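You operate a simulated robot arm through the tools that you are given. There is no shell and no other tool.

You are at the controls of a simulated robot arm. One attempt, no reset.

Task
Press the yellow loop back into the turntable coil, then the white one.
Fine: wind each loop round to the keeper block of its colour; a block is pulled out before its loop comes up; all blocks end in, the blue one untouched; the knob ends at 4; six moves; no snag.
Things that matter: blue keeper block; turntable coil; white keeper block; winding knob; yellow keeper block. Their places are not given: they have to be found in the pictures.

Only the result counts: the job must be done as asked and must still hold three seconds after the hand-in. Knocking over, shifting, dropping, spilling or breaking anything else fails it.

Robot
A 7-joint arm with a three-finger gripper, fixed in place. Base frame: the origin is at the foot of the arm, x ahead of it, y to its left, z up. Units: m, degrees, N and s.
Its first joint turns from -166.0 to 166.0 degrees. Payload 2.69 kg.
Tool frame: the origin (TCP) lies between the finger pads and is the grasp point; the fingertips stand 0.03 m ahead of it; z points along the fingers, y is the line along which they close. Largest opening 0.128 m; the body of the gripper starts 0.117 m behind the TCP.
Orientation is that of the tool frame in the base frame, as a unit quaternion [x, y, z, w]. With the fingers straight down and closing along the base's y, the tool's x points along the base's -x, its y along +y and its z along -z.

Tools
- The arm moves only by the tool send_rows. Its arguments are lists of equal length, an entry for each row: "claw": the opening in per cent of the stroke, from 0 (shut) to 100 (fully open); "slide": the shift along the tool's x, y, z in m, a list of three; "delta_rot": the turn, a rotation vector about the tool's x, y, z in degrees, a list of three. In form: {"claw": [claw, ...], "slide": [[x, y, z], ...], "delta_rot": [[rx, ry, rz], ...]}. A call has 1 to 20 rows; each row is the pose to reach, as a shift and turn from the pose commanded when the call began, along the tool's axes at that moment. Each row takes 0.2 s and may step no farther than 0.05 m and 8.6 degrees from the row before; otherwise, or with a gripper value out of range, the whole call is refused. Where a pose cannot be reached the arm comes as near as it can. A force on the tool above 90 N (or 10 N above the force at the start of the call, whichever is more), or a blocked arm, ends the call early, and 0.2 s more pass. The fingers move at their own pace and stop on an object; they squeeze with about 41 N. The grip force told is the motor's: it shows also when the fingers shut on nothing. Time passes only in rows, and 0.2 s behind the last, so rows that repeat a pose let the fingers close. The reply holds the time, the measured pose of the TCP, the force on the tool along the base axes, the opening and the grip force, in the units named above and with some noise, with the torque about the TCP (base axes, N m) and any sound that the robot's microphone picked up.
- Cameras (640 x 400 px; columns grow to the right, rows downward): "scene" is fixed at [0.4007, 0.639, 1.5994]; the picture's right is [-0.65, -0.76, 0.00], its down [-0.73, 0.62, -0.28] and it looks along [0.21, -0.18, -0.96] (base axes); focal length 332 px, centre (320, 200). "wrist" rides on the gripper at [0.058, 0.054, -0.131] in the tool frame; the picture's right is [-0.68, 0.74, 0.00], its down [-0.62, -0.57, -0.55] and it looks along [-0.40, -0.37, 0.84] (tool axes); focal length 234 px, centre (320, 200).
- grab_frame(camera): a new picture of that camera. It takes no simulated time.
- lift_body(by): slides the trunk up (or, below 0, down) by that many m; the arm rides with it, the base frame stays. It gives what a move gives, with no picture.
- probe_pixels(camera, pixels): for up to 12 pixels [column, row] of the newest picture of that camera ("zoom" is the newest enlarged one), the place [x, y, z] in the base frame of the surface seen there, good to about 0.003 m, but the place of the scene camera against the robot may be out by one fixed shift of up to 0.018 m in any direction. It takes no simulated time.
- inspect(camera, box): a new picture of the part [left, top, right, bottom] of that camera's present view, enlarged. It takes no simulated time.
- close_job(): hands the job in; it is judged then, once.

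Leave the gripper open and the arm clear of the work at the hand-in unless told otherwise.

The tools are called after ">>>" by a JSON object that holds its "method" and its "body". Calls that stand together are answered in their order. send_rows: Moves the arm, as the interface text tells. Its arguments: {"type":"object","properties":{"claw":{"type":"array"},"slide":{"type":"array"},"delta_rot":{"type":"array"}},"required":["claw","slide","delta_rot"]} The other tools are called the same way: lift_body (by) slides the trunk up or down; grab_frame (camera) takes a picture; probe_pixels (camera, pixels) gives the place of the surface under pixels of a picture; inspect (camera, box) takes an enlarged picture of a part of a camera's view; close_job () hands the job in.

At the start:

```text
clock: 0.0
ee_pos: [0.258, 0.5003, 1.1853]
tcp_rot: [-0.001, 1.0, 0.0, 0.0]
force: [0.1, -0.2, 0.6]
ft_torque: [-0.01, -0.03, -0.01]
gripper_width: 0.128
gripper_force: 0.1
trunk travel left (down, up): [-0.225, 0.125]
```

scene: 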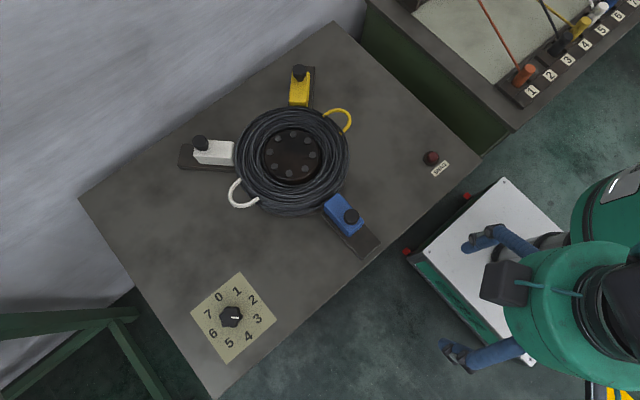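
wrist: 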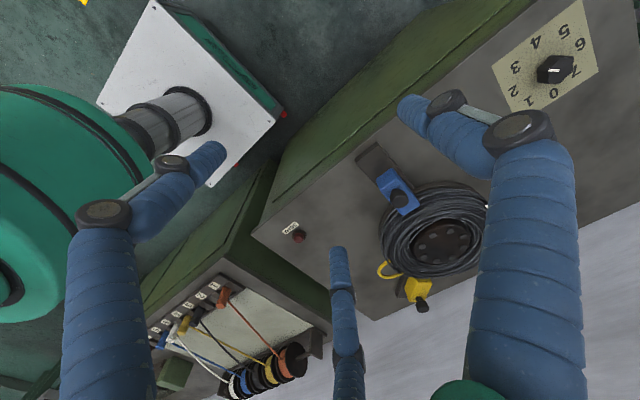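

I see the coil near (292,157), yellow block (300,88), white block (210,152), blue block (345,218), and the knob at (232,317) seemingly pointing between 2 and 3. I'll enlarge these parts.

>>> {"method": "inspect", "body": {"camera": "scene", "box": [170, 50, 400, 270]}}

>>> {"method": "inspect", "body": {"camera": "scene", "box": [180, 265, 290, 370]}}

>>> {"method": "inspect", "body": {"camera": "scene", "box": [400, 0, 640, 200]}}

>>> {"method": "inspect", "body": {"camera": "wrist", "box": [330, 30, 640, 320]}}

```text
1.82 times, centred on (285, 160) of scene
```

zoom: 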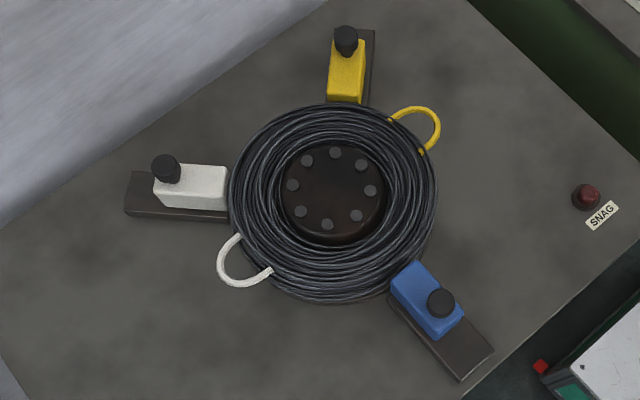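

```text
3.81 times, centred on (235, 318) of scene
```

zoom: 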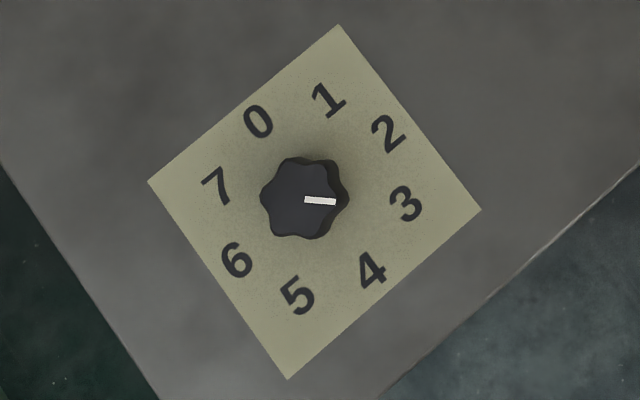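

```text
2.00 times, centred on (520, 100) of scene
```

zoom: 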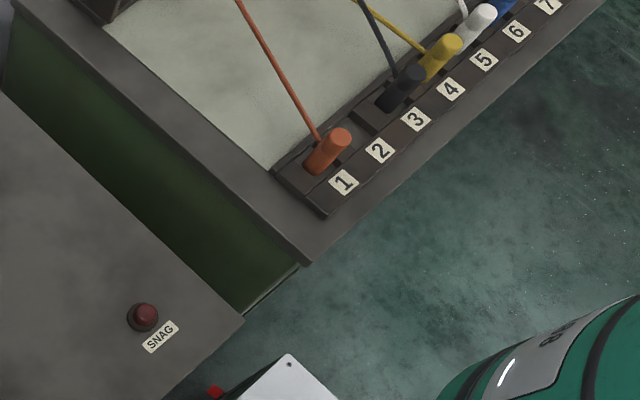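

```text
1.38 times, centred on (485, 175) of wrist
```

zoom: 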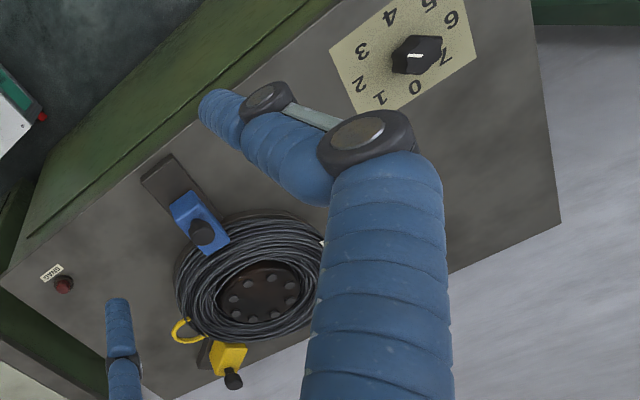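

The knob's white mark points at 3. The yellow loop sits clockwise of the yellow block and the white loop anticlockwise of the white block (seen from above). Next I measure the places of these things.

>>> {"method": "inspect", "body": {"camera": "scene", "box": [170, 50, 400, 270]}}

>>> {"method": "probe_pixels", "body": {"camera": "zoom", "pixels": [[345, 33], [347, 70], [360, 96], [370, 60], [335, 195], [415, 108], [438, 135], [440, 302], [415, 280], [165, 162], [200, 180], [140, 200]]}}

>>> {"method": "probe_pixels", "body": {"camera": "scene", "pixels": [[232, 316], [237, 317], [219, 297], [237, 291], [253, 300], [258, 319], [248, 337], [229, 344], [213, 334], [207, 313], [431, 158], [150, 230]]}}

>>> {"method": "grab_frame", "body": {"camera": "wrist"}}

```text
1.82 times, centred on (285, 160) of scene
```

zoom: 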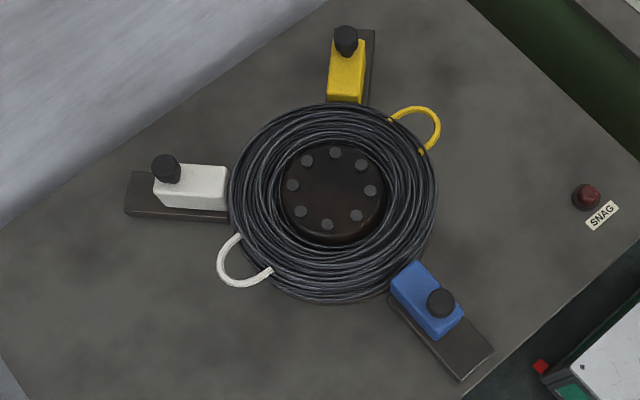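

```text
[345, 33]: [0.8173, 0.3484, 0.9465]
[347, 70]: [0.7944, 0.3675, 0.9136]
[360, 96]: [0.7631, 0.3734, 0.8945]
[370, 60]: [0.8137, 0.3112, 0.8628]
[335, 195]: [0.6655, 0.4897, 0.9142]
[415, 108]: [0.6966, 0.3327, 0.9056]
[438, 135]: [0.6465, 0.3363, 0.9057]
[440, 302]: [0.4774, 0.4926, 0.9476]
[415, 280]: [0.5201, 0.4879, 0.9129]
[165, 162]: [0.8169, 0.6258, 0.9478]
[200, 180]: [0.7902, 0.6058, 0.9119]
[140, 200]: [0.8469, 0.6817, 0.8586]
```

```text
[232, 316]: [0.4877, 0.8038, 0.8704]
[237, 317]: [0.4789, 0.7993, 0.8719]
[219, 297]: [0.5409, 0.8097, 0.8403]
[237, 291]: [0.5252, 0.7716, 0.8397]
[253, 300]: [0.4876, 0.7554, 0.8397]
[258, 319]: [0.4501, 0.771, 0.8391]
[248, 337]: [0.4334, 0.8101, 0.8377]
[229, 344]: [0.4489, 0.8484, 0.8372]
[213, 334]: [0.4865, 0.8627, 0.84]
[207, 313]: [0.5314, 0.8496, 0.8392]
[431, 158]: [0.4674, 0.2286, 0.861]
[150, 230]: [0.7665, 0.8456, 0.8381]
```

```text
taken
```

wrist: 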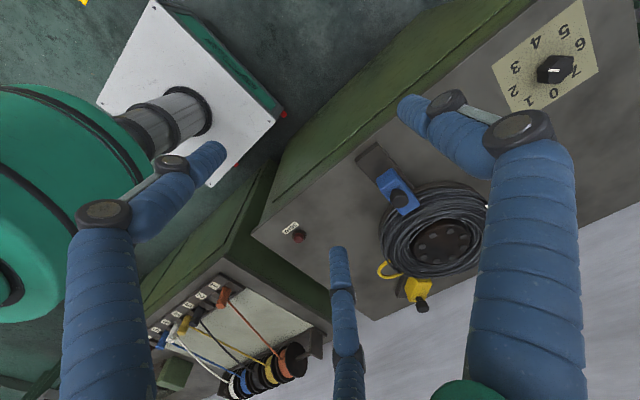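

The scene probes place the coil centre near (0.675, 0.488) with blocks at -45° (yellow), +45° (white) and 180° (blue), loops at -90° and +90°. The knob digits increase clockwise. So 3→2 brings yellow up and 2→4 brings white up, if the coil turns in the knob's sense. I'll check the fixed shift of the scene camera using the wrist camera, probing the knob (555,68), the blue handle (400,197), the yellow handle (422,306) and others.

>>> {"method": "probe_pixels", "body": {"camera": "wrist", "pixels": [[553, 71], [400, 198], [422, 307], [299, 236], [556, 91], [534, 42], [516, 67], [515, 91], [441, 244], [417, 288], [396, 182], [378, 150]]}}

>>> {"method": "probe_pixels", "body": {"camera": "scene", "pixels": [[431, 156], [311, 70], [315, 66], [316, 108], [181, 145], [180, 167], [380, 241], [361, 256], [350, 216], [338, 238], [366, 234], [345, 220]]}}

>>> {"method": "inspect", "body": {"camera": "wrist", "box": [340, 130, 500, 330]}}

```text
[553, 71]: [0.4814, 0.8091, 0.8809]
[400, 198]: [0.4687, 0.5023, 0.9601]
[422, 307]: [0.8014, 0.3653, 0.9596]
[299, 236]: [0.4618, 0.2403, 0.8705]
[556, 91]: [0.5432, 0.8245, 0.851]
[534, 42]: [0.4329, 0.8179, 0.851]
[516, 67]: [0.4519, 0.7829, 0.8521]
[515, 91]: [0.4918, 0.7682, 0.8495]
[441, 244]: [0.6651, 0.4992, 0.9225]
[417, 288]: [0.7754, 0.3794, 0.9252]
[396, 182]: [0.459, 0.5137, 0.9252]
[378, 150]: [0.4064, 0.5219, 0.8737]
```

```text
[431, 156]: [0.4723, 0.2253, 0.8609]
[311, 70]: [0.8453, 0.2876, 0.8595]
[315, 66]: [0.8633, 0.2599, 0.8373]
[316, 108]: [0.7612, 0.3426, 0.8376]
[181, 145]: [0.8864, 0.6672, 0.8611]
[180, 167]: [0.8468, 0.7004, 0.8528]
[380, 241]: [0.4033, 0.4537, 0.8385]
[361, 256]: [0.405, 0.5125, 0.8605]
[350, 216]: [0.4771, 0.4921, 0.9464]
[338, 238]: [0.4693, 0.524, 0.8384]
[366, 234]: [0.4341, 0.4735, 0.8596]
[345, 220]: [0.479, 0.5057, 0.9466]
```

```text
2.00 times, centred on (420, 230) of wrist
```

zoom: 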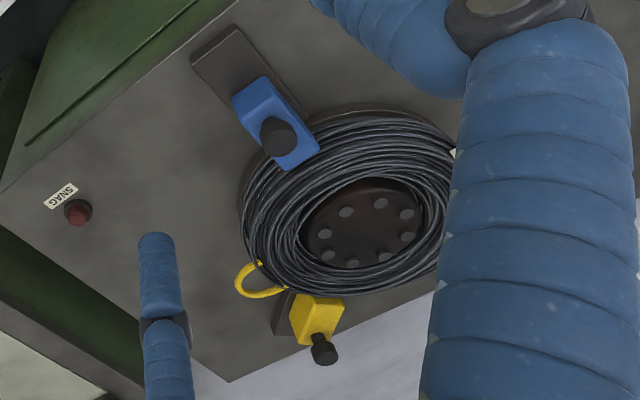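

The wrist camera puts everything about 0.012 m higher and 0.011 m farther in +y than the scene camera, so I'll trust the wrist for heights. The gripper looks odd: three blue finger shapes, with tips at (212,150), (338,250) and (402,103). I'll probe them to learn the hand's real shape.

>>> {"method": "probe_pixels", "body": {"camera": "wrist", "pixels": [[216, 148], [208, 155], [160, 210], [100, 205], [110, 300], [338, 252], [342, 290], [347, 350], [405, 105], [425, 118], [515, 130], [530, 270]]}}

>>> {"method": "inspect", "body": {"camera": "scene", "box": [400, 170, 640, 400]}}

```text
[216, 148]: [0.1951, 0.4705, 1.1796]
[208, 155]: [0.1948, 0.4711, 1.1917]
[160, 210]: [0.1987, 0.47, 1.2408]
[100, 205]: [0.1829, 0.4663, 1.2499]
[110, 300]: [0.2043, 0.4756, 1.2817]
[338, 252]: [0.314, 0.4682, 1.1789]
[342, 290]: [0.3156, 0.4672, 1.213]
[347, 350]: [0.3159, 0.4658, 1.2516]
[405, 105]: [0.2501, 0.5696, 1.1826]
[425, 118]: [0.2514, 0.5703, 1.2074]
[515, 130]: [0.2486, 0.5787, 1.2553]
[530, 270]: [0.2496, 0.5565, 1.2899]
```

```text
1.74 times, centred on (520, 285) of scene
```

zoom: 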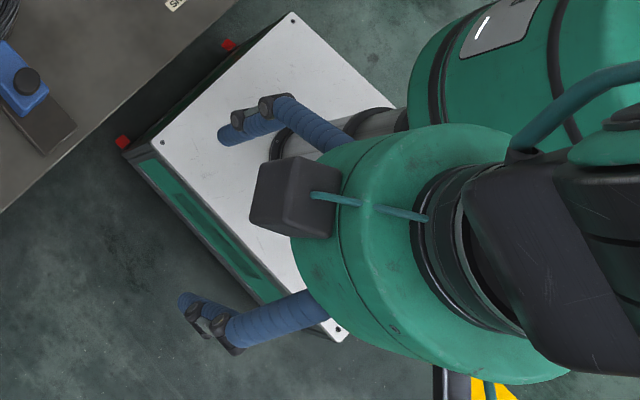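

The hand really shows three fingers spaced at 120° around the tool axis (tips about 0.07 m out). I'll partly close it in free air to see how the fingers move.

>>> {"method": "send_rows", "body": {"claw": [40, 40, 40], "slide": [[0, 0, 0], [0, 0, 0], [0, 0, 0]], "delta_rot": [[0, 0, 0], [0, 0, 0], [0, 0, 0]]}}

>>> {"method": "grab_frame", "body": {"camera": "wrist"}}

```text
clock: 0.8
ee_pos: [0.258, 0.4991, 1.1867]
tcp_rot: [0.0, 1.0, 0.001, 0.0]
force: [-0.4, -0.3, 0.7]
ft_torque: [-0.04, 0.03, -0.01]
gripper_width: 0.0512
gripper_force: 0.0
trunk travel left (down, up): [-0.225, 0.125]
```

```text
taken
```

wrist: 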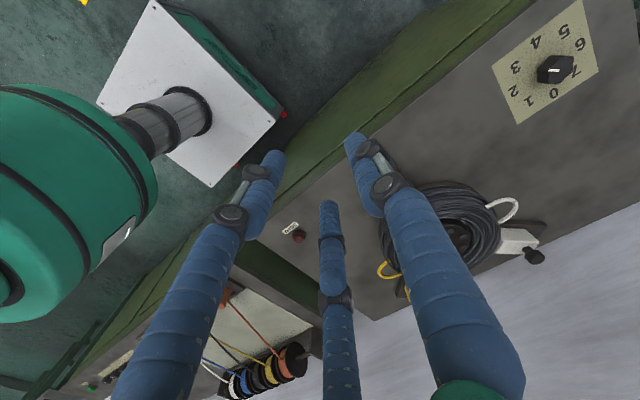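

All three fingers close toward the tool axis, which suits the round handles and the knob. The white block (515,240), its handle (533,257) and the white loop (508,206) are now visible, so I'll probe those and the yellow loop.

>>> {"method": "probe_pixels", "body": {"camera": "wrist", "pixels": [[534, 257], [517, 240], [516, 205], [383, 270], [320, 205], [278, 158], [352, 140], [553, 70]]}}

>>> {"method": "inspect", "body": {"camera": "wrist", "box": [470, 170, 570, 280]}}

>>> {"method": "inspect", "body": {"camera": "wrist", "box": [480, 0, 620, 130]}}

```text
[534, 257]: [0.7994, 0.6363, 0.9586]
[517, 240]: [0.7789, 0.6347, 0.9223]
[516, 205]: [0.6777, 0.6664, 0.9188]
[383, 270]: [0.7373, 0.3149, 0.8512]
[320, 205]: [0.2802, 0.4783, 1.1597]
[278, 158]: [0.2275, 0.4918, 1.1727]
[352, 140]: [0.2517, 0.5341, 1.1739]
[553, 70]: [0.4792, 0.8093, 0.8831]
```

```text
3.64 times, centred on (520, 225) of wrist
```

zoom: 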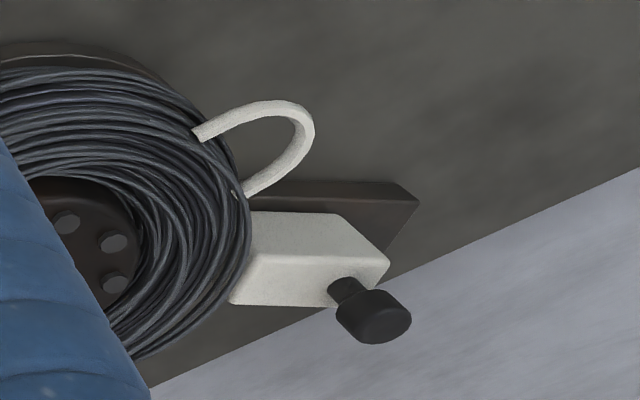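

```text
3.08 times, centred on (550, 65) of wrist
```

zoom: 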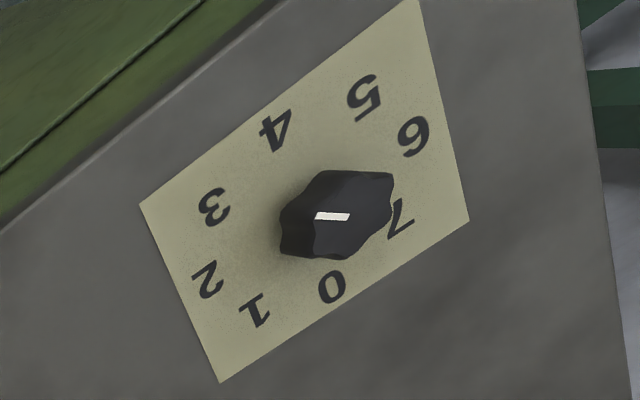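

The handles are mushroom-shaped, with a cap on a narrower stem, and the top is at about z 0.959. I'll move first to above the yellow handle, around (0.80, 0.37, 1.06), with the claw partly closed, and take a closer picture.

>>> {"method": "send_rows", "body": {"claw": [50, 50, 50, 50, 50, 50, 50, 50, 50, 50, 50, 50, 50], "slide": [[-0.0452, -0.0108, 0.0106], [-0.0903, -0.0215, 0.0212], [-0.1355, -0.0323, 0.0318], [-0.1807, -0.043, 0.0423], [-0.2258, -0.0538, 0.0529], [-0.271, -0.0645, 0.0635], [-0.3162, -0.0753, 0.0741], [-0.3613, -0.086, 0.0847], [-0.4065, -0.0968, 0.0953], [-0.4517, -0.1075, 0.1058], [-0.4968, -0.1183, 0.1164], [-0.542, -0.129, 0.127], [-0.542, -0.129, 0.127]], "delta_rot": [[0, 0, 0], [0, 0, 0], [0, 0, 0], [0, 0, 0], [0, 0, 0], [0, 0, 0], [0, 0, 0], [0, 0, 0], [0, 0, 0], [0, 0, 0], [0, 0, 0], [0, 0, 0], [0, 0, 0]]}}

>>> {"method": "grab_frame", "body": {"camera": "wrist"}}

>>> {"method": "grab_frame", "body": {"camera": "scene"}}

```text
clock: 3.6
ee_pos: [0.8009, 0.3726, 1.0569]
tcp_rot: [0.0, 1.0, 0.0, 0.001]
force: [0.7, 0.3, 0.0]
ft_torque: [0.0, 0.11, -0.01]
gripper_width: 0.0638
gripper_force: 0.1
trunk travel left (down, up): [-0.225, 0.125]
```

```text
taken
```

wrist: 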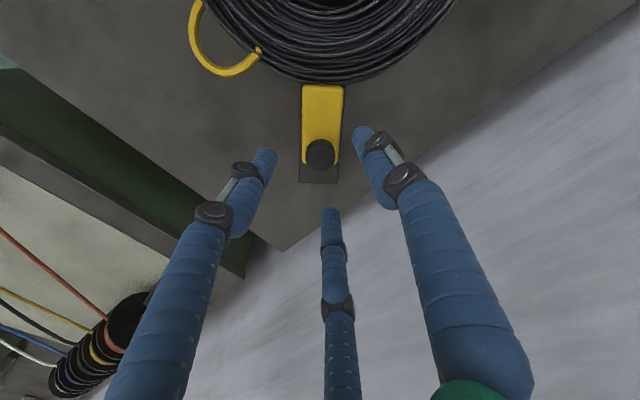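

```text
taken
```

scene: 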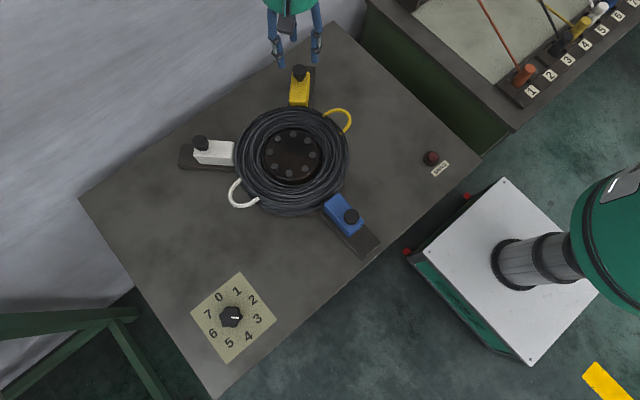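

The hand is above the yellow block. I'll probe the yellow handle (320,152) and the loop, and check the grey surface beyond the table edge to see whether it is a wall or the floor.

>>> {"method": "probe_pixels", "body": {"camera": "wrist", "pixels": [[320, 147], [319, 155], [308, 152], [333, 152], [322, 120], [303, 105], [345, 105], [318, 182], [240, 72], [400, 230], [500, 150], [320, 168]]}}

>>> {"method": "inspect", "body": {"camera": "wrist", "box": [260, 70, 390, 220]}}

>>> {"method": "probe_pixels", "body": {"camera": "scene", "pixels": [[100, 80], [250, 40], [60, 200], [20, 300], [60, 320], [330, 22], [78, 200]]}}

```text
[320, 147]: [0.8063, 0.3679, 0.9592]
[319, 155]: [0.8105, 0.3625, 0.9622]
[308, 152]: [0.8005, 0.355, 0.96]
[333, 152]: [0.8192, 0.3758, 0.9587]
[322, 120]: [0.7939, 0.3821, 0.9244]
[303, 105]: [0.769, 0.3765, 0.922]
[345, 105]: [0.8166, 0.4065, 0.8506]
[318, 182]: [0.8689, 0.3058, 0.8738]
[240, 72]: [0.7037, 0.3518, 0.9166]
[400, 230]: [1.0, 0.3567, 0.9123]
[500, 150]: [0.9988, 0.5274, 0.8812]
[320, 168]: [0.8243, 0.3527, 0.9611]
```

```text
2.67 times, centred on (325, 145) of wrist
```

zoom: 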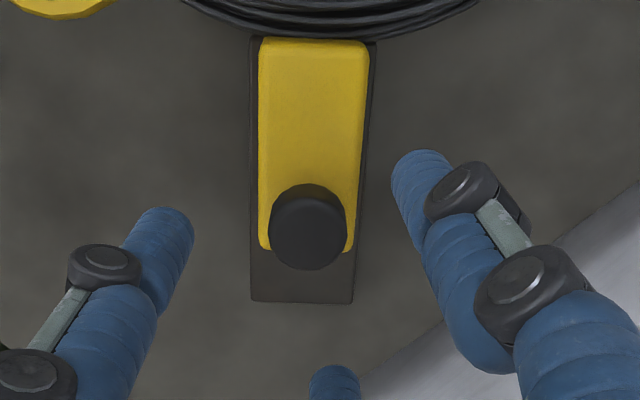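

```text
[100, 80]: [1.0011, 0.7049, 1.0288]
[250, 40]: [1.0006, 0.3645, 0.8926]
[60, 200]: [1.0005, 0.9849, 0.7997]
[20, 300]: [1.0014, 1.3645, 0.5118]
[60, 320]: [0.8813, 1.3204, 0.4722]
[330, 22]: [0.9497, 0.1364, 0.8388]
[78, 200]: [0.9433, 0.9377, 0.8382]
```

There is a wall at x ≈ 1.0, so I must keep clear of it. The yellow handle's cap is about 0.028 m wide, centred near (0.812, 0.362), with its top at 0.960 and the block top at 0.924. I'll align and descend so the tips stop at about z 0.933, then check with a picture before closing.

>>> {"method": "send_rows", "body": {"claw": [50, 50, 50, 50, 50, 50], "slide": [[-0.012, -0.0087, 0.0], [-0.012, -0.0087, 0.025], [-0.012, -0.0087, 0.05], [-0.012, -0.0087, 0.075], [-0.012, -0.0087, 0.095], [-0.012, -0.0087, 0.095]], "delta_rot": [[0, 0, 0], [0, 0, 0], [0, 0, 0], [0, 0, 0], [0, 0, 0], [0, 0, 0]]}}

>>> {"method": "grab_frame", "body": {"camera": "wrist"}}

>>> {"method": "inspect", "body": {"camera": "wrist", "box": [240, 60, 400, 240]}}

>>> {"method": "inspect", "body": {"camera": "scene", "box": [230, 20, 380, 130]}}

```text
clock: 5.0
ee_pos: [0.8103, 0.3625, 0.9652]
tcp_rot: [0.0, 1.0, 0.0, -0.001]
force: [1.0, 0.5, 0.6]
ft_torque: [0.01, -0.02, 0.0]
gripper_width: 0.0639
gripper_force: 0.1
trunk travel left (down, up): [-0.225, 0.125]
```

```text
taken
```

wrist: 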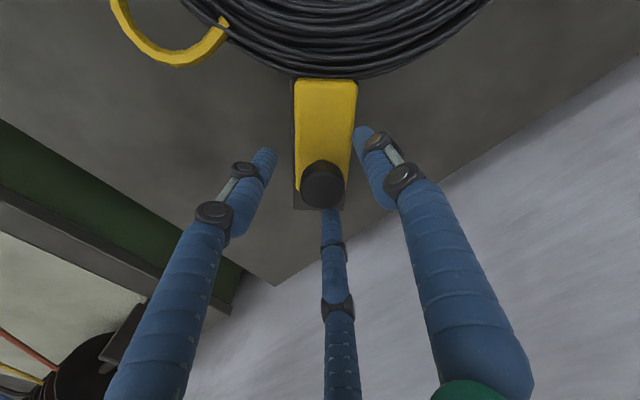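

```text
2.22 times, centred on (320, 150) of wrist
```

zoom: 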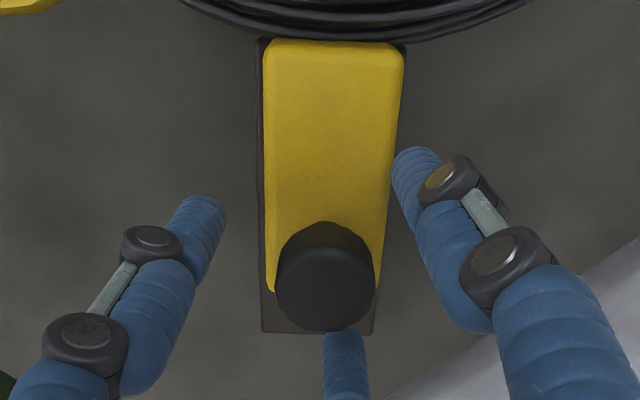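

```text
3.64 times, centred on (305, 75) of scene
```

zoom: 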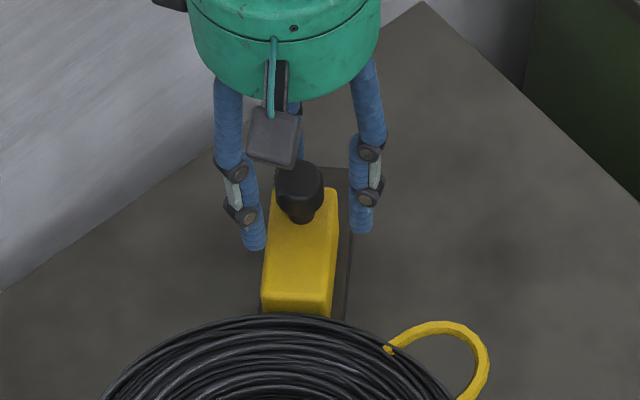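

The cap (322,185) sits at the projected grasp point (319,192), and all three fingers surround it. I'll close on the handle.

>>> {"method": "send_rows", "body": {"claw": [30, 15, 0, 0], "slide": [[0, 0, 0], [0, 0, 0], [0, 0, 0], [0, 0, 0]], "delta_rot": [[0, 0, 0], [0, 0, 0], [0, 0, 0], [0, 0, 0]]}}

>>> {"method": "inspect", "body": {"camera": "wrist", "box": [240, 60, 400, 240]}}

```text
clock: 6.0
ee_pos: [0.8144, 0.3604, 0.9635]
tcp_rot: [0.0, 1.0, 0.0, 0.0]
force: [33.9, -22.8, -5.1]
ft_torque: [-0.6, -1.05, -0.35]
gripper_width: 0.0319
gripper_force: 45.1
trunk travel left (down, up): [-0.225, 0.125]
```

```text
2.22 times, centred on (320, 150) of wrist
```

zoom: 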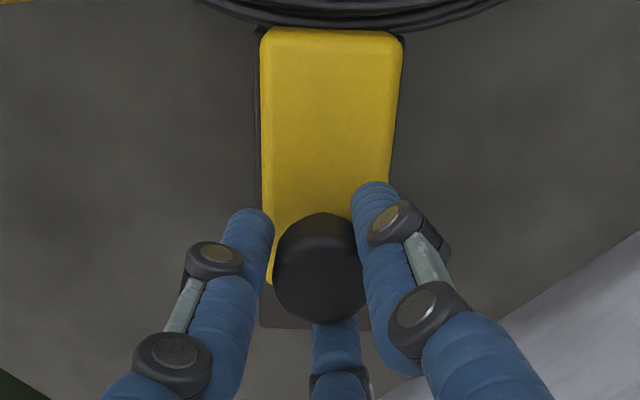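

Gripped at 0.032 m. The tool force shows the handle sits slightly farther out than the commanded pose. Now I'll pull outward along (+x, −y), 0.03 m at first, and watch the force.

>>> {"method": "send_rows", "body": {"claw": [0, 0, 0, 0, 0], "slide": [[-0.0042, -0.0042, 0], [-0.0085, -0.0085, 0], [-0.0142, -0.0142, 0], [-0.0212, -0.0212, 0], [-0.0212, -0.0212, 0]], "delta_rot": [[0, 0, 0], [0, 0, 0], [0, 0, 0], [0, 0, 0], [0, 0, 0]]}}

>>> {"method": "inspect", "body": {"camera": "wrist", "box": [200, 30, 440, 240]}}

```text
clock: 7.2
ee_pos: [0.8343, 0.3406, 0.9648]
tcp_rot: [-0.001, 1.0, -0.001, -0.001]
force: [9.1, 9.9, -3.8]
ft_torque: [0.39, -0.31, -0.09]
gripper_width: 0.031
gripper_force: 45.7
trunk travel left (down, up): [-0.225, 0.125]
```

```text
1.90 times, centred on (320, 135) of wrist
```

zoom: 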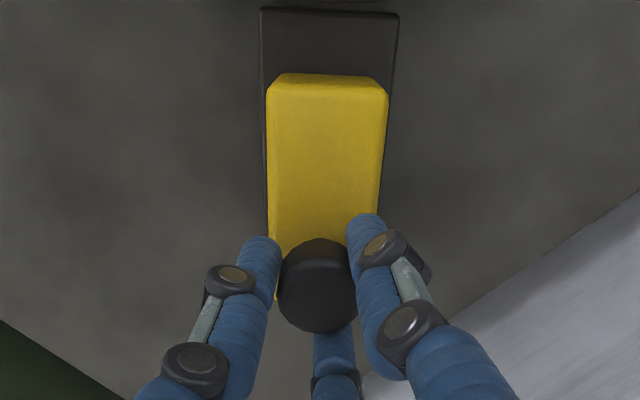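

The block slides freely; it is about 0.03 m out and the force has gone. I'll keep pulling in small steps to find the outer stop.

>>> {"method": "send_rows", "body": {"claw": [0, 0, 0, 0], "slide": [[-0.0035, -0.0035, 0], [-0.0071, -0.0071, 0], [-0.0106, -0.0106, 0], [-0.0106, -0.0106, 0]], "delta_rot": [[0, 0, 0], [0, 0, 0], [0, 0, 0], [0, 0, 0]]}}

>>> {"method": "inspect", "body": {"camera": "wrist", "box": [200, 30, 440, 240]}}

>>> {"method": "inspect", "body": {"camera": "scene", "box": [170, 20, 400, 230]}}

```text
clock: 8.2
ee_pos: [0.8439, 0.3304, 0.9634]
tcp_rot: [0.0, 1.0, 0.0, 0.0]
force: [6.8, 5.7, -0.4]
ft_torque: [0.01, -0.07, -0.08]
gripper_width: 0.031
gripper_force: 44.9
trunk travel left (down, up): [-0.225, 0.125]
```

```text
1.90 times, centred on (320, 135) of wrist
```

zoom: 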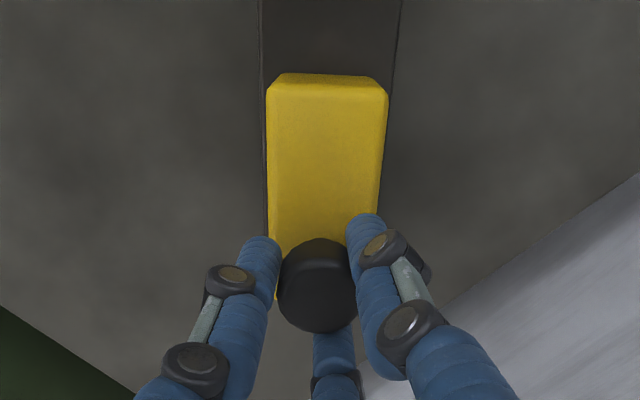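

```text
1.90 times, centred on (285, 125) of scene
```

zoom: 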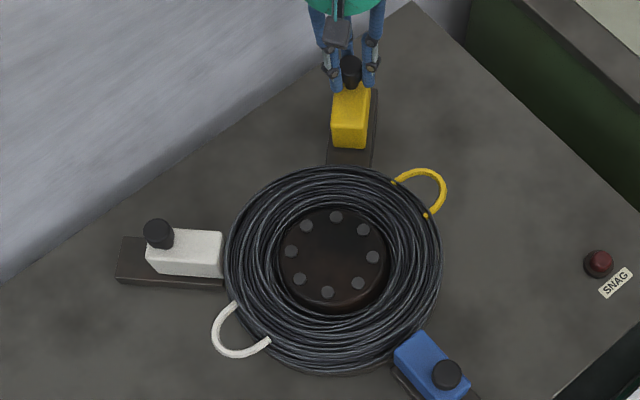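

It is now about 0.045 m out with still no stop. I'll creep a little farther, watching for a rise in force.

>>> {"method": "send_rows", "body": {"claw": [0, 0, 0, 0], "slide": [[-0.0021, -0.0021, 0], [-0.0042, -0.0042, 0], [-0.0071, -0.0071, 0], [-0.0071, -0.0071, 0]], "delta_rot": [[0, 0, 0], [0, 0, 0], [0, 0, 0], [0, 0, 0]]}}

>>> {"method": "inspect", "body": {"camera": "scene", "box": [230, 20, 380, 130]}}

```text
clock: 9.2
ee_pos: [0.8504, 0.3248, 0.9655]
tcp_rot: [-0.001, 1.0, 0.0, -0.001]
force: [-2.7, 12.7, -2.9]
ft_torque: [0.64, 0.12, -0.03]
gripper_width: 0.0309
gripper_force: 44.6
trunk travel left (down, up): [-0.225, 0.125]
```

```text
3.64 times, centred on (305, 75) of scene
```

zoom: 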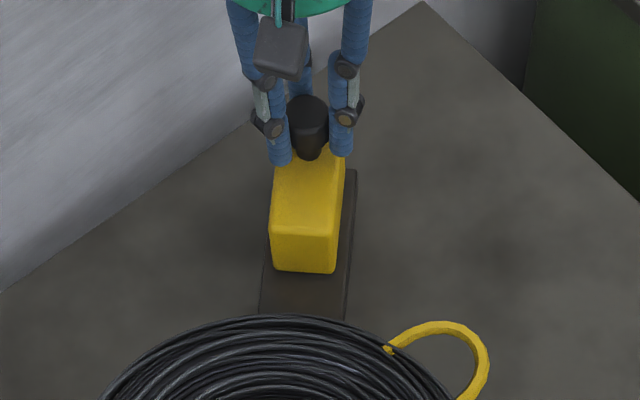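

The force against the pull rose to about 11 N, so the stop may be near. I'll take one more small step to check.

>>> {"method": "send_rows", "body": {"claw": [0, 0, 0], "slide": [[-0.0018, -0.0018, 0], [-0.0032, -0.0032, 0], [-0.0032, -0.0032, 0]], "delta_rot": [[0, 0, 0], [0, 0, 0], [0, 0, 0]]}}

```text
clock: 10.0
ee_pos: [0.8502, 0.3254, 0.9649]
tcp_rot: [-0.001, 1.0, -0.002, -0.001]
force: [-36.3, 51.1, -1.9]
ft_torque: [1.3, 1.34, 0.29]
gripper_width: 0.0311
gripper_force: 44.6
trunk travel left (down, up): [-0.225, 0.125]
```

The outer stop is found: the force jumped to about 60 N with no movement, so the travel is about 0.05 m. I'll relax the pull, open, and lift clear.

>>> {"method": "send_rows", "body": {"claw": [0, 0, 20, 45, 50, 50, 50, 50, 50], "slide": [[0.0032, 0.0032, 0], [0.0032, 0.0032, 0], [0.0032, 0.0032, 0], [0.0032, 0.0032, 0], [0.0032, 0.0032, 0], [0.0032, 0.0032, -0.03], [0.0032, 0.0032, -0.07], [0.0032, 0.0032, -0.11], [0.0032, 0.0032, -0.13]], "delta_rot": [[0, 0, 0], [0, 0, 0], [0, 0, 0], [0, 0, 0], [0, 0, 0], [0, 0, 0], [0, 0, 0], [0, 0, 0], [0, 0, 0]]}}

>>> {"method": "grab_frame", "body": {"camera": "wrist"}}

>>> {"method": "inspect", "body": {"camera": "scene", "box": [170, 20, 400, 230]}}

```text
clock: 12.0
ee_pos: [0.8507, 0.3241, 1.096]
tcp_rot: [-0.001, 1.0, 0.0, 0.0]
force: [0.4, -0.6, -0.1]
ft_torque: [0.01, -0.02, -0.01]
gripper_width: 0.064
gripper_force: 0.0
trunk travel left (down, up): [-0.225, 0.125]
```

```text
taken
```

wrist: 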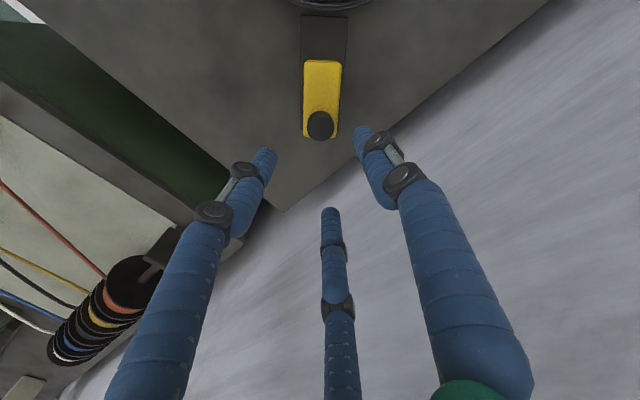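

```text
1.90 times, centred on (285, 125) of scene
```

zoom: 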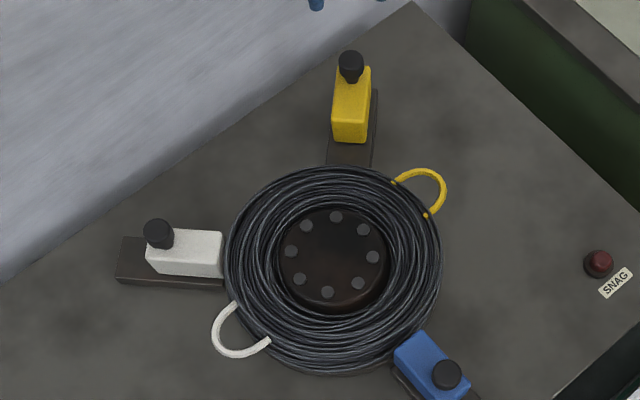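

The yellow block stays out. Commanded TCP is about (0.850, 0.324, 1.0945). Next I'll move above the winding knob, estimated at (0.486, 0.82) with its top at z ≈ 0.882, and look closely.

>>> {"method": "send_rows", "body": {"claw": [60, 70, 70, 70, 70, 70, 70, 70, 70, 70, 70, 70, 70, 70], "slide": [[0.028, 0.0382, 0.005], [0.056, 0.0763, 0.01], [0.084, 0.1145, 0.015], [0.112, 0.1526, 0.02], [0.14, 0.1908, 0.025], [0.168, 0.2289, 0.03], [0.196, 0.2671, 0.035], [0.224, 0.3052, 0.04], [0.252, 0.3434, 0.045], [0.28, 0.3815, 0.05], [0.308, 0.4197, 0.055], [0.336, 0.4578, 0.06], [0.364, 0.496, 0.0645], [0.364, 0.496, 0.0645]], "delta_rot": [[0, 0, 0], [0, 0, 0], [0, 0, 0], [0, 0, 0], [0, 0, 0], [0, 0, 0], [0, 0, 0], [0, 0, 0], [0, 0, 0], [0, 0, 0], [0, 0, 0], [0, 0, 0], [0, 0, 0], [0, 0, 0]]}}

>>> {"method": "grab_frame", "body": {"camera": "wrist"}}

>>> {"method": "inspect", "body": {"camera": "wrist", "box": [240, 60, 400, 240]}}

>>> {"method": "grab_frame", "body": {"camera": "scene"}}

```text
clock: 15.0
ee_pos: [0.4832, 0.8219, 1.0323]
tcp_rot: [-0.001, 1.0, 0.0, -0.001]
force: [-1.2, 0.2, -0.1]
ft_torque: [-0.07, -0.04, -0.02]
gripper_width: 0.0895
gripper_force: 0.0
trunk travel left (down, up): [-0.225, 0.125]
```

```text
taken
```

wrist: 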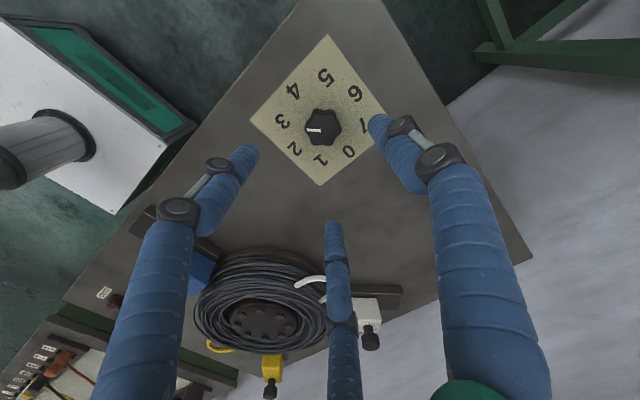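

```text
2.22 times, centred on (320, 150) of wrist
```

zoom: 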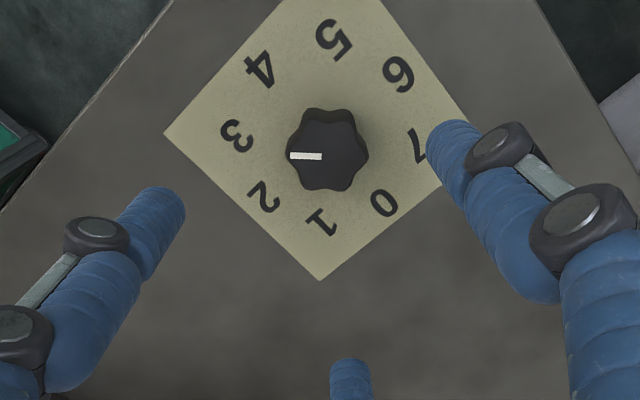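

```text
taken
```

scene: 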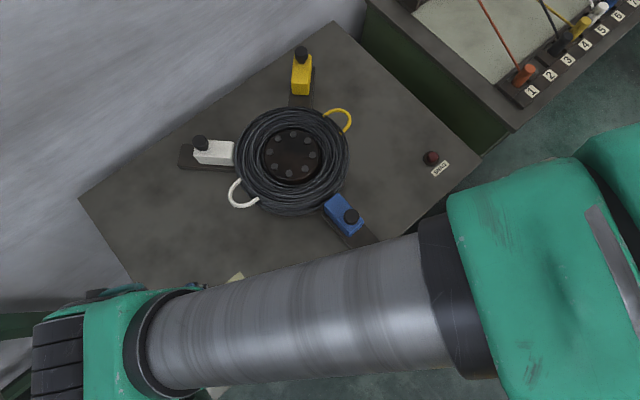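

The mark points exactly at 3. The knob has six lobes, one of them at the mark, so turning the hand +15° about the tool z puts the three fingers into grooves. I'll probe the knob's top and edges for the centre.

>>> {"method": "probe_pixels", "body": {"camera": "zoom", "pixels": [[327, 150], [292, 156], [320, 156], [365, 155], [350, 118], [308, 118], [340, 182], [312, 182], [235, 135], [418, 148], [322, 222], [333, 42]]}}

>>> {"method": "inspect", "body": {"camera": "wrist", "box": [295, 95, 350, 155]}}

```text
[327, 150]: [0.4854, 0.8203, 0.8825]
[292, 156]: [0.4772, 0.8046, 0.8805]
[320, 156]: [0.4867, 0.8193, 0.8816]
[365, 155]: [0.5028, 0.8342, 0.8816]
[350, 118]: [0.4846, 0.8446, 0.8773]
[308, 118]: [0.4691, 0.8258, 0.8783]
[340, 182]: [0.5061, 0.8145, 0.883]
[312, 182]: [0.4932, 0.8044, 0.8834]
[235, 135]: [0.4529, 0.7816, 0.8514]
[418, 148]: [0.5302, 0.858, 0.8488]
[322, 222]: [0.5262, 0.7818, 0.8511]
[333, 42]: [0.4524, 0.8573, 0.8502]
```

```text
6.67 times, centred on (322, 125) of wrist
```

zoom: 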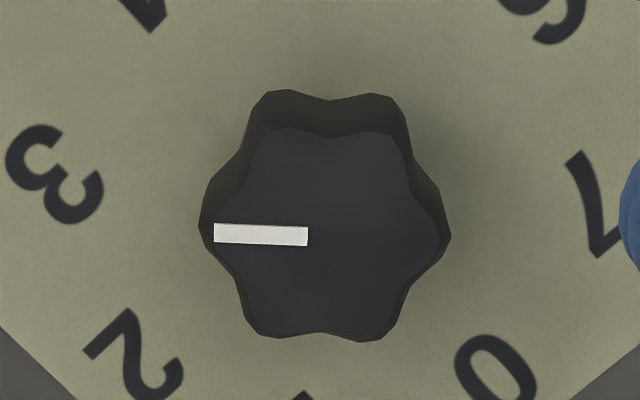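

The knob centre is at about (0.490, 0.8196) with its top at 0.882, and it measures about 0.04 m across the lobes. I'll rotate the hand +15° about the tool z and come down to z ≈ 0.95, then re-check the alignment.

>>> {"method": "send_rows", "body": {"claw": [70, 70, 70, 70, 70, 70], "slide": [[-0.0025, 0, 0.02], [-0.005, -0.001, 0.04], [-0.005, -0.001, 0.06], [-0.005, -0.001, 0.08], [-0.005, -0.001, 0.08], [-0.005, -0.001, 0.08]], "delta_rot": [[0, 0, 7.5], [0, 0, 15], [0, 0, 15], [0, 0, 15], [0, 0, 15], [0, 0, 15]]}}

>>> {"method": "inspect", "body": {"camera": "wrist", "box": [240, 80, 400, 260]}}

>>> {"method": "send_rows", "body": {"claw": [70], "slide": [[0, 0, 0]], "delta_rot": [[0, 0, 0]]}}

>>> {"method": "send_rows", "body": {"claw": [70], "slide": [[0, 0, 0]], "delta_rot": [[0, 0, 0]]}}

>>> {"method": "send_rows", "body": {"claw": [70], "slide": [[0, 0, 0]], "delta_rot": [[0, 0, 0]]}}

```text
clock: 16.4
ee_pos: [0.4892, 0.8203, 0.9515]
tcp_rot: [0.13, 0.991, 0.0, 0.0]
force: [0.1, -0.2, -0.4]
ft_torque: [0.04, -0.01, -0.01]
gripper_width: 0.0895
gripper_force: 0.1
trunk travel left (down, up): [-0.225, 0.125]
```

```text
2.22 times, centred on (320, 170) of wrist
```

zoom: 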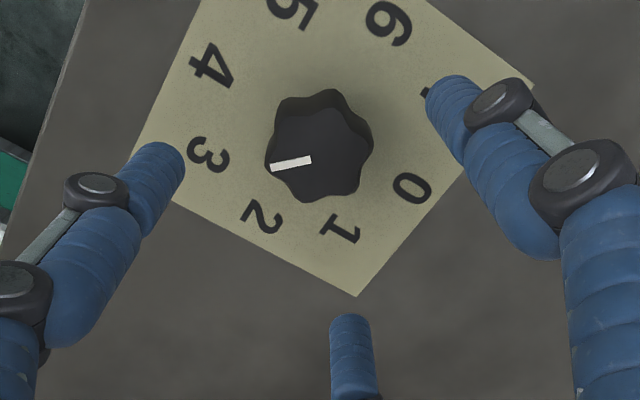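

```text
clock: 16.8
ee_pos: [0.4908, 0.8209, 0.9507]
tcp_rot: [0.13, 0.992, 0.0, 0.0]
force: [-0.7, -0.6, 0.3]
ft_torque: [-0.03, -0.03, 0.01]
gripper_width: 0.0897
gripper_force: 0.0
trunk travel left (down, up): [-0.225, 0.125]
```

```text
clock: 17.2
ee_pos: [0.4905, 0.8196, 0.9502]
tcp_rot: [0.13, 0.992, -0.001, 0.0]
force: [-0.5, -0.7, 0.9]
ft_torque: [-0.03, 0.0, -0.03]
gripper_width: 0.0897
gripper_force: 0.0
trunk travel left (down, up): [-0.225, 0.125]
```

```text
clock: 17.6
ee_pos: [0.4904, 0.8207, 0.9514]
tcp_rot: [0.129, 0.992, 0.0, -0.001]
force: [0.1, 0.0, 0.2]
ft_torque: [-0.05, -0.04, -0.01]
gripper_width: 0.0895
gripper_force: 0.1
trunk travel left (down, up): [-0.225, 0.125]
```

The averaged TCP is (0.4902, 0.8204, 0.951), right above the knob. I'll descend 0.062 m, so the tips are at about 0.859, 8 mm above the plate, then check.

>>> {"method": "send_rows", "body": {"claw": [70, 70, 60, 50, 50], "slide": [[0, -0.0008, 0.02], [0, -0.0008, 0.04], [0, -0.0008, 0.055], [0, -0.0008, 0.062], [0, -0.0008, 0.062]], "delta_rot": [[0, 0, 0], [0, 0, 0], [0, 0, 0], [0, 0, 0], [0, 0, 0]]}}

>>> {"method": "inspect", "body": {"camera": "wrist", "box": [240, 100, 400, 280]}}

```text
clock: 18.8
ee_pos: [0.492, 0.8173, 0.8881]
tcp_rot: [0.13, 0.991, 0.0, 0.0]
force: [-0.6, -0.2, 0.6]
ft_torque: [0.0, 0.02, 0.01]
gripper_width: 0.064
gripper_force: 0.0
trunk travel left (down, up): [-0.225, 0.125]
```

```text
2.22 times, centred on (320, 190) of wrist
```

zoom: 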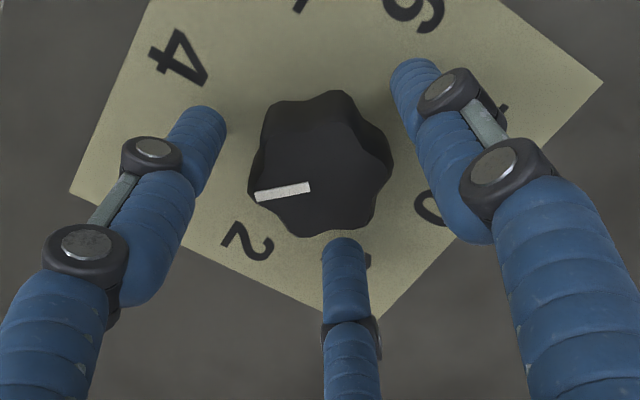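

The fingers surround the knob without contact. I'll close on it.

>>> {"method": "send_rows", "body": {"claw": [40, 30, 15, 0, 0], "slide": [[0, 0, 0], [0, 0, 0], [0, 0, 0], [0, 0, 0], [0, 0, 0]], "delta_rot": [[0, 0, 0], [0, 0, 0], [0, 0, 0], [0, 0, 0], [0, 0, 0]]}}

>>> {"method": "inspect", "body": {"camera": "wrist", "box": [240, 100, 400, 280]}}

```text
clock: 20.0
ee_pos: [0.4916, 0.8193, 0.8895]
tcp_rot: [0.13, 0.991, 0.0, 0.0]
force: [1.5, 7.9, -0.3]
ft_torque: [0.3, -0.02, -0.01]
gripper_width: 0.043
gripper_force: 45.1
trunk travel left (down, up): [-0.225, 0.125]
```

```text
2.22 times, centred on (320, 190) of wrist
```

zoom: 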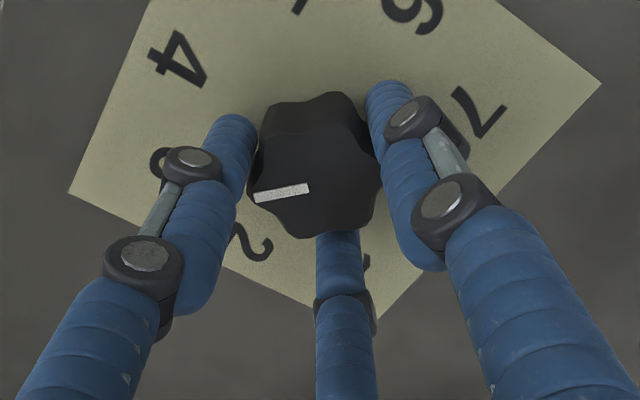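

The grip is centred (0.043 m, small forces). Now I'll turn 45° anticlockwise as seen from above (−45° about the tool z), from 3 to 2.

>>> {"method": "send_rows", "body": {"claw": [0, 0, 0, 0, 0, 0, 0], "slide": [[0, 0, 0], [0, 0, 0], [0, 0, 0], [0, 0, 0], [0, 0, 0], [0, 0, 0], [0, 0, 0]], "delta_rot": [[0, 0, -7.5], [0, 0, -15], [0, 0, -22.5], [0, 0, -30], [0, 0, -37.5], [0, 0, -45], [0, 0, -45]]}}

>>> {"method": "grab_frame", "body": {"camera": "wrist"}}

>>> {"method": "inspect", "body": {"camera": "wrist", "box": [240, 100, 400, 280]}}

>>> {"method": "inspect", "body": {"camera": "scene", "box": [170, 20, 400, 230]}}

```text
clock: 21.6
ee_pos: [0.4886, 0.8209, 0.8892]
tcp_rot: [-0.261, 0.965, 0.0, 0.0]
force: [-15.4, 31.1, 5.0]
ft_torque: [1.15, 0.9, 0.01]
gripper_width: 0.0408
gripper_force: 44.5
trunk travel left (down, up): [-0.225, 0.125]
```

```text
taken
```

wrist: 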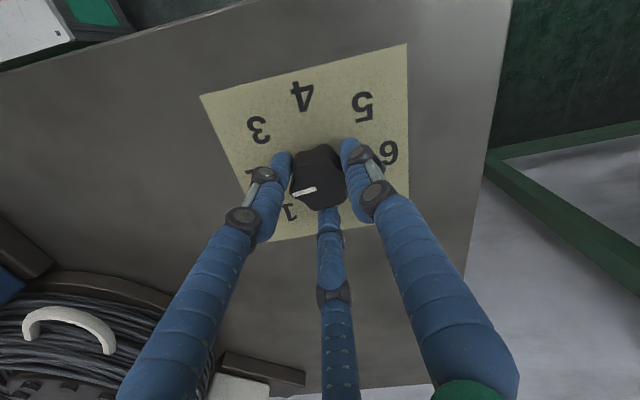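

```text
2.22 times, centred on (320, 190) of wrist
```

zoom: 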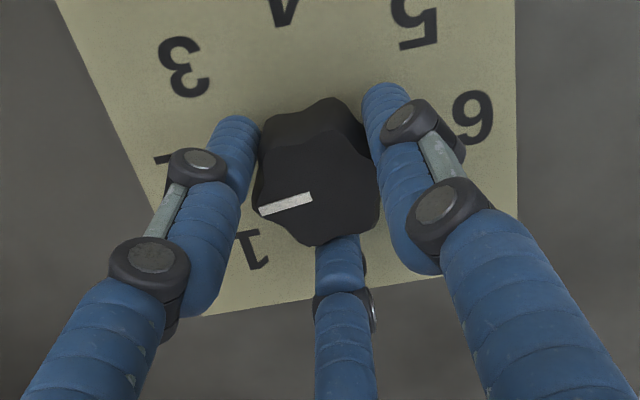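

```text
1.90 times, centred on (285, 125) of scene
```

zoom: 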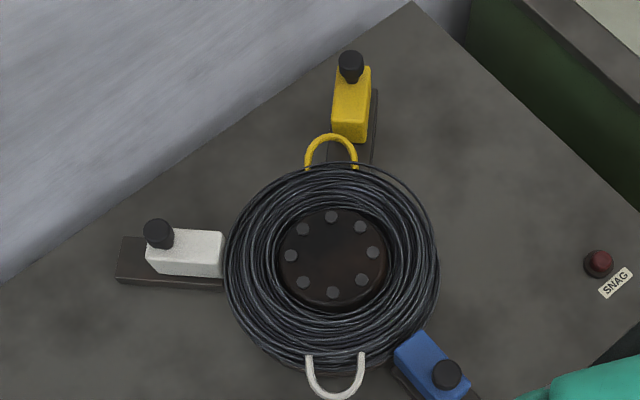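

The coil turned with the knob in the same sense, and the yellow loop came up to its open block. The mark has shifted slightly relative to the fingers, so the knob may have turned a bit more than 45°. I'll measure the mark and loop angles precisely.

>>> {"method": "inspect", "body": {"camera": "wrist", "box": [280, 150, 350, 230]}}

>>> {"method": "probe_pixels", "body": {"camera": "wrist", "pixels": [[294, 195], [315, 189], [305, 192], [254, 131], [302, 98], [362, 107], [388, 153], [289, 212], [98, 322], [26, 330], [113, 350], [65, 318]]}}

>>> {"method": "grab_frame", "body": {"camera": "scene"}}

>>> {"method": "probe_pixels", "body": {"camera": "scene", "pixels": [[293, 130], [305, 111], [318, 118], [295, 91], [293, 100], [308, 101], [280, 242], [297, 235], [287, 240], [307, 94]]}}

```text
5.00 times, centred on (315, 190) of wrist
```

zoom: 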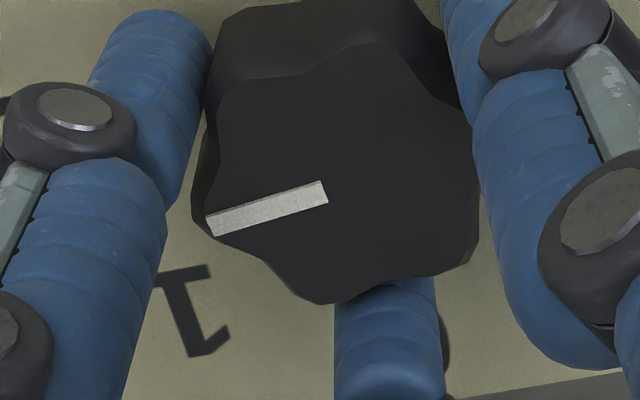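

```text
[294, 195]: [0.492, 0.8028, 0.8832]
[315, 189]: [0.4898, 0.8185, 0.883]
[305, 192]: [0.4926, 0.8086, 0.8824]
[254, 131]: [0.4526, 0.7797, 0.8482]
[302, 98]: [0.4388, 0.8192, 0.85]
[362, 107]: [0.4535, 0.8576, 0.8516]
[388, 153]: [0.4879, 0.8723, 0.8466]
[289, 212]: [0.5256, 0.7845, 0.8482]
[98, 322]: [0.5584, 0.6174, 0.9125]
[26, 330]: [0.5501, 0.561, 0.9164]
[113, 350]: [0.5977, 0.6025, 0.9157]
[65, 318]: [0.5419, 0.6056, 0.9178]
```

```text
taken
```

scene: 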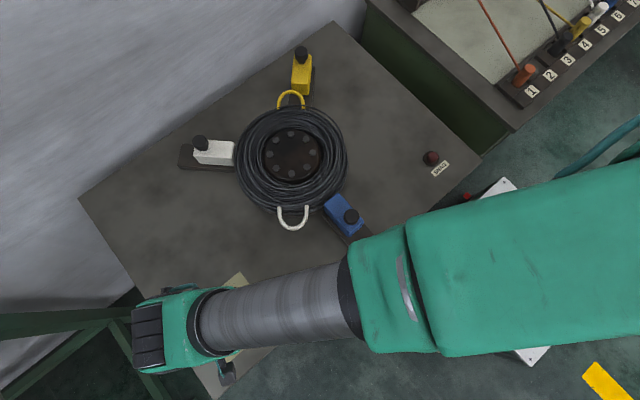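

```text
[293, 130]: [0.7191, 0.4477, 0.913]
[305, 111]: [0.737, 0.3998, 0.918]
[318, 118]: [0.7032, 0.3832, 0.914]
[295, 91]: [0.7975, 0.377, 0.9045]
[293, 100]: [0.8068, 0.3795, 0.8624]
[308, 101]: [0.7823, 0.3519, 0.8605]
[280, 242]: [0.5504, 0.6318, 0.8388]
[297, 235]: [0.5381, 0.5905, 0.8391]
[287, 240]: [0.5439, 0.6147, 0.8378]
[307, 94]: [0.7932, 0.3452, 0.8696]
```

The mark is at about −84°, which is 6–7° past digit 2 (−90°), and the white loop at about 140° confirms it. I'm still holding the knob, so I'll turn back about 6.5° and re-measure before letting go.

>>> {"method": "send_rows", "body": {"claw": [0, 0, 0], "slide": [[0, 0, 0], [0, 0, 0], [0, 0, 0]], "delta_rot": [[0, 0, 3.5], [0, 0, 6.5], [0, 0, 6.5]]}}

>>> {"method": "inspect", "body": {"camera": "wrist", "box": [280, 150, 350, 230]}}

>>> {"method": "inspect", "body": {"camera": "scene", "box": [220, 70, 370, 240]}}

```text
clock: 22.4
ee_pos: [0.4907, 0.8202, 0.889]
tcp_rot: [-0.205, 0.979, 0.001, 0.001]
force: [-26.4, 43.1, 5.5]
ft_torque: [1.5, 0.96, -0.01]
gripper_width: 0.0407
gripper_force: 45.1
trunk travel left (down, up): [-0.225, 0.125]
```

```text
5.00 times, centred on (315, 190) of wrist
```

zoom: 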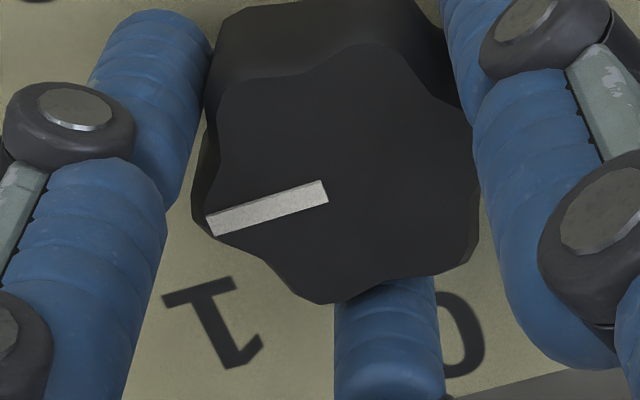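

```text
2.35 times, centred on (295, 155) of scene
```

zoom: 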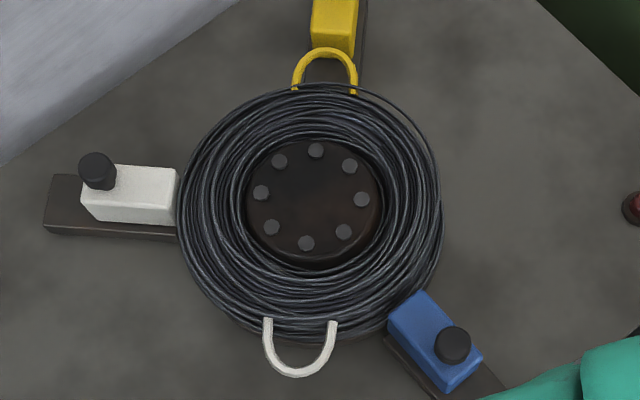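

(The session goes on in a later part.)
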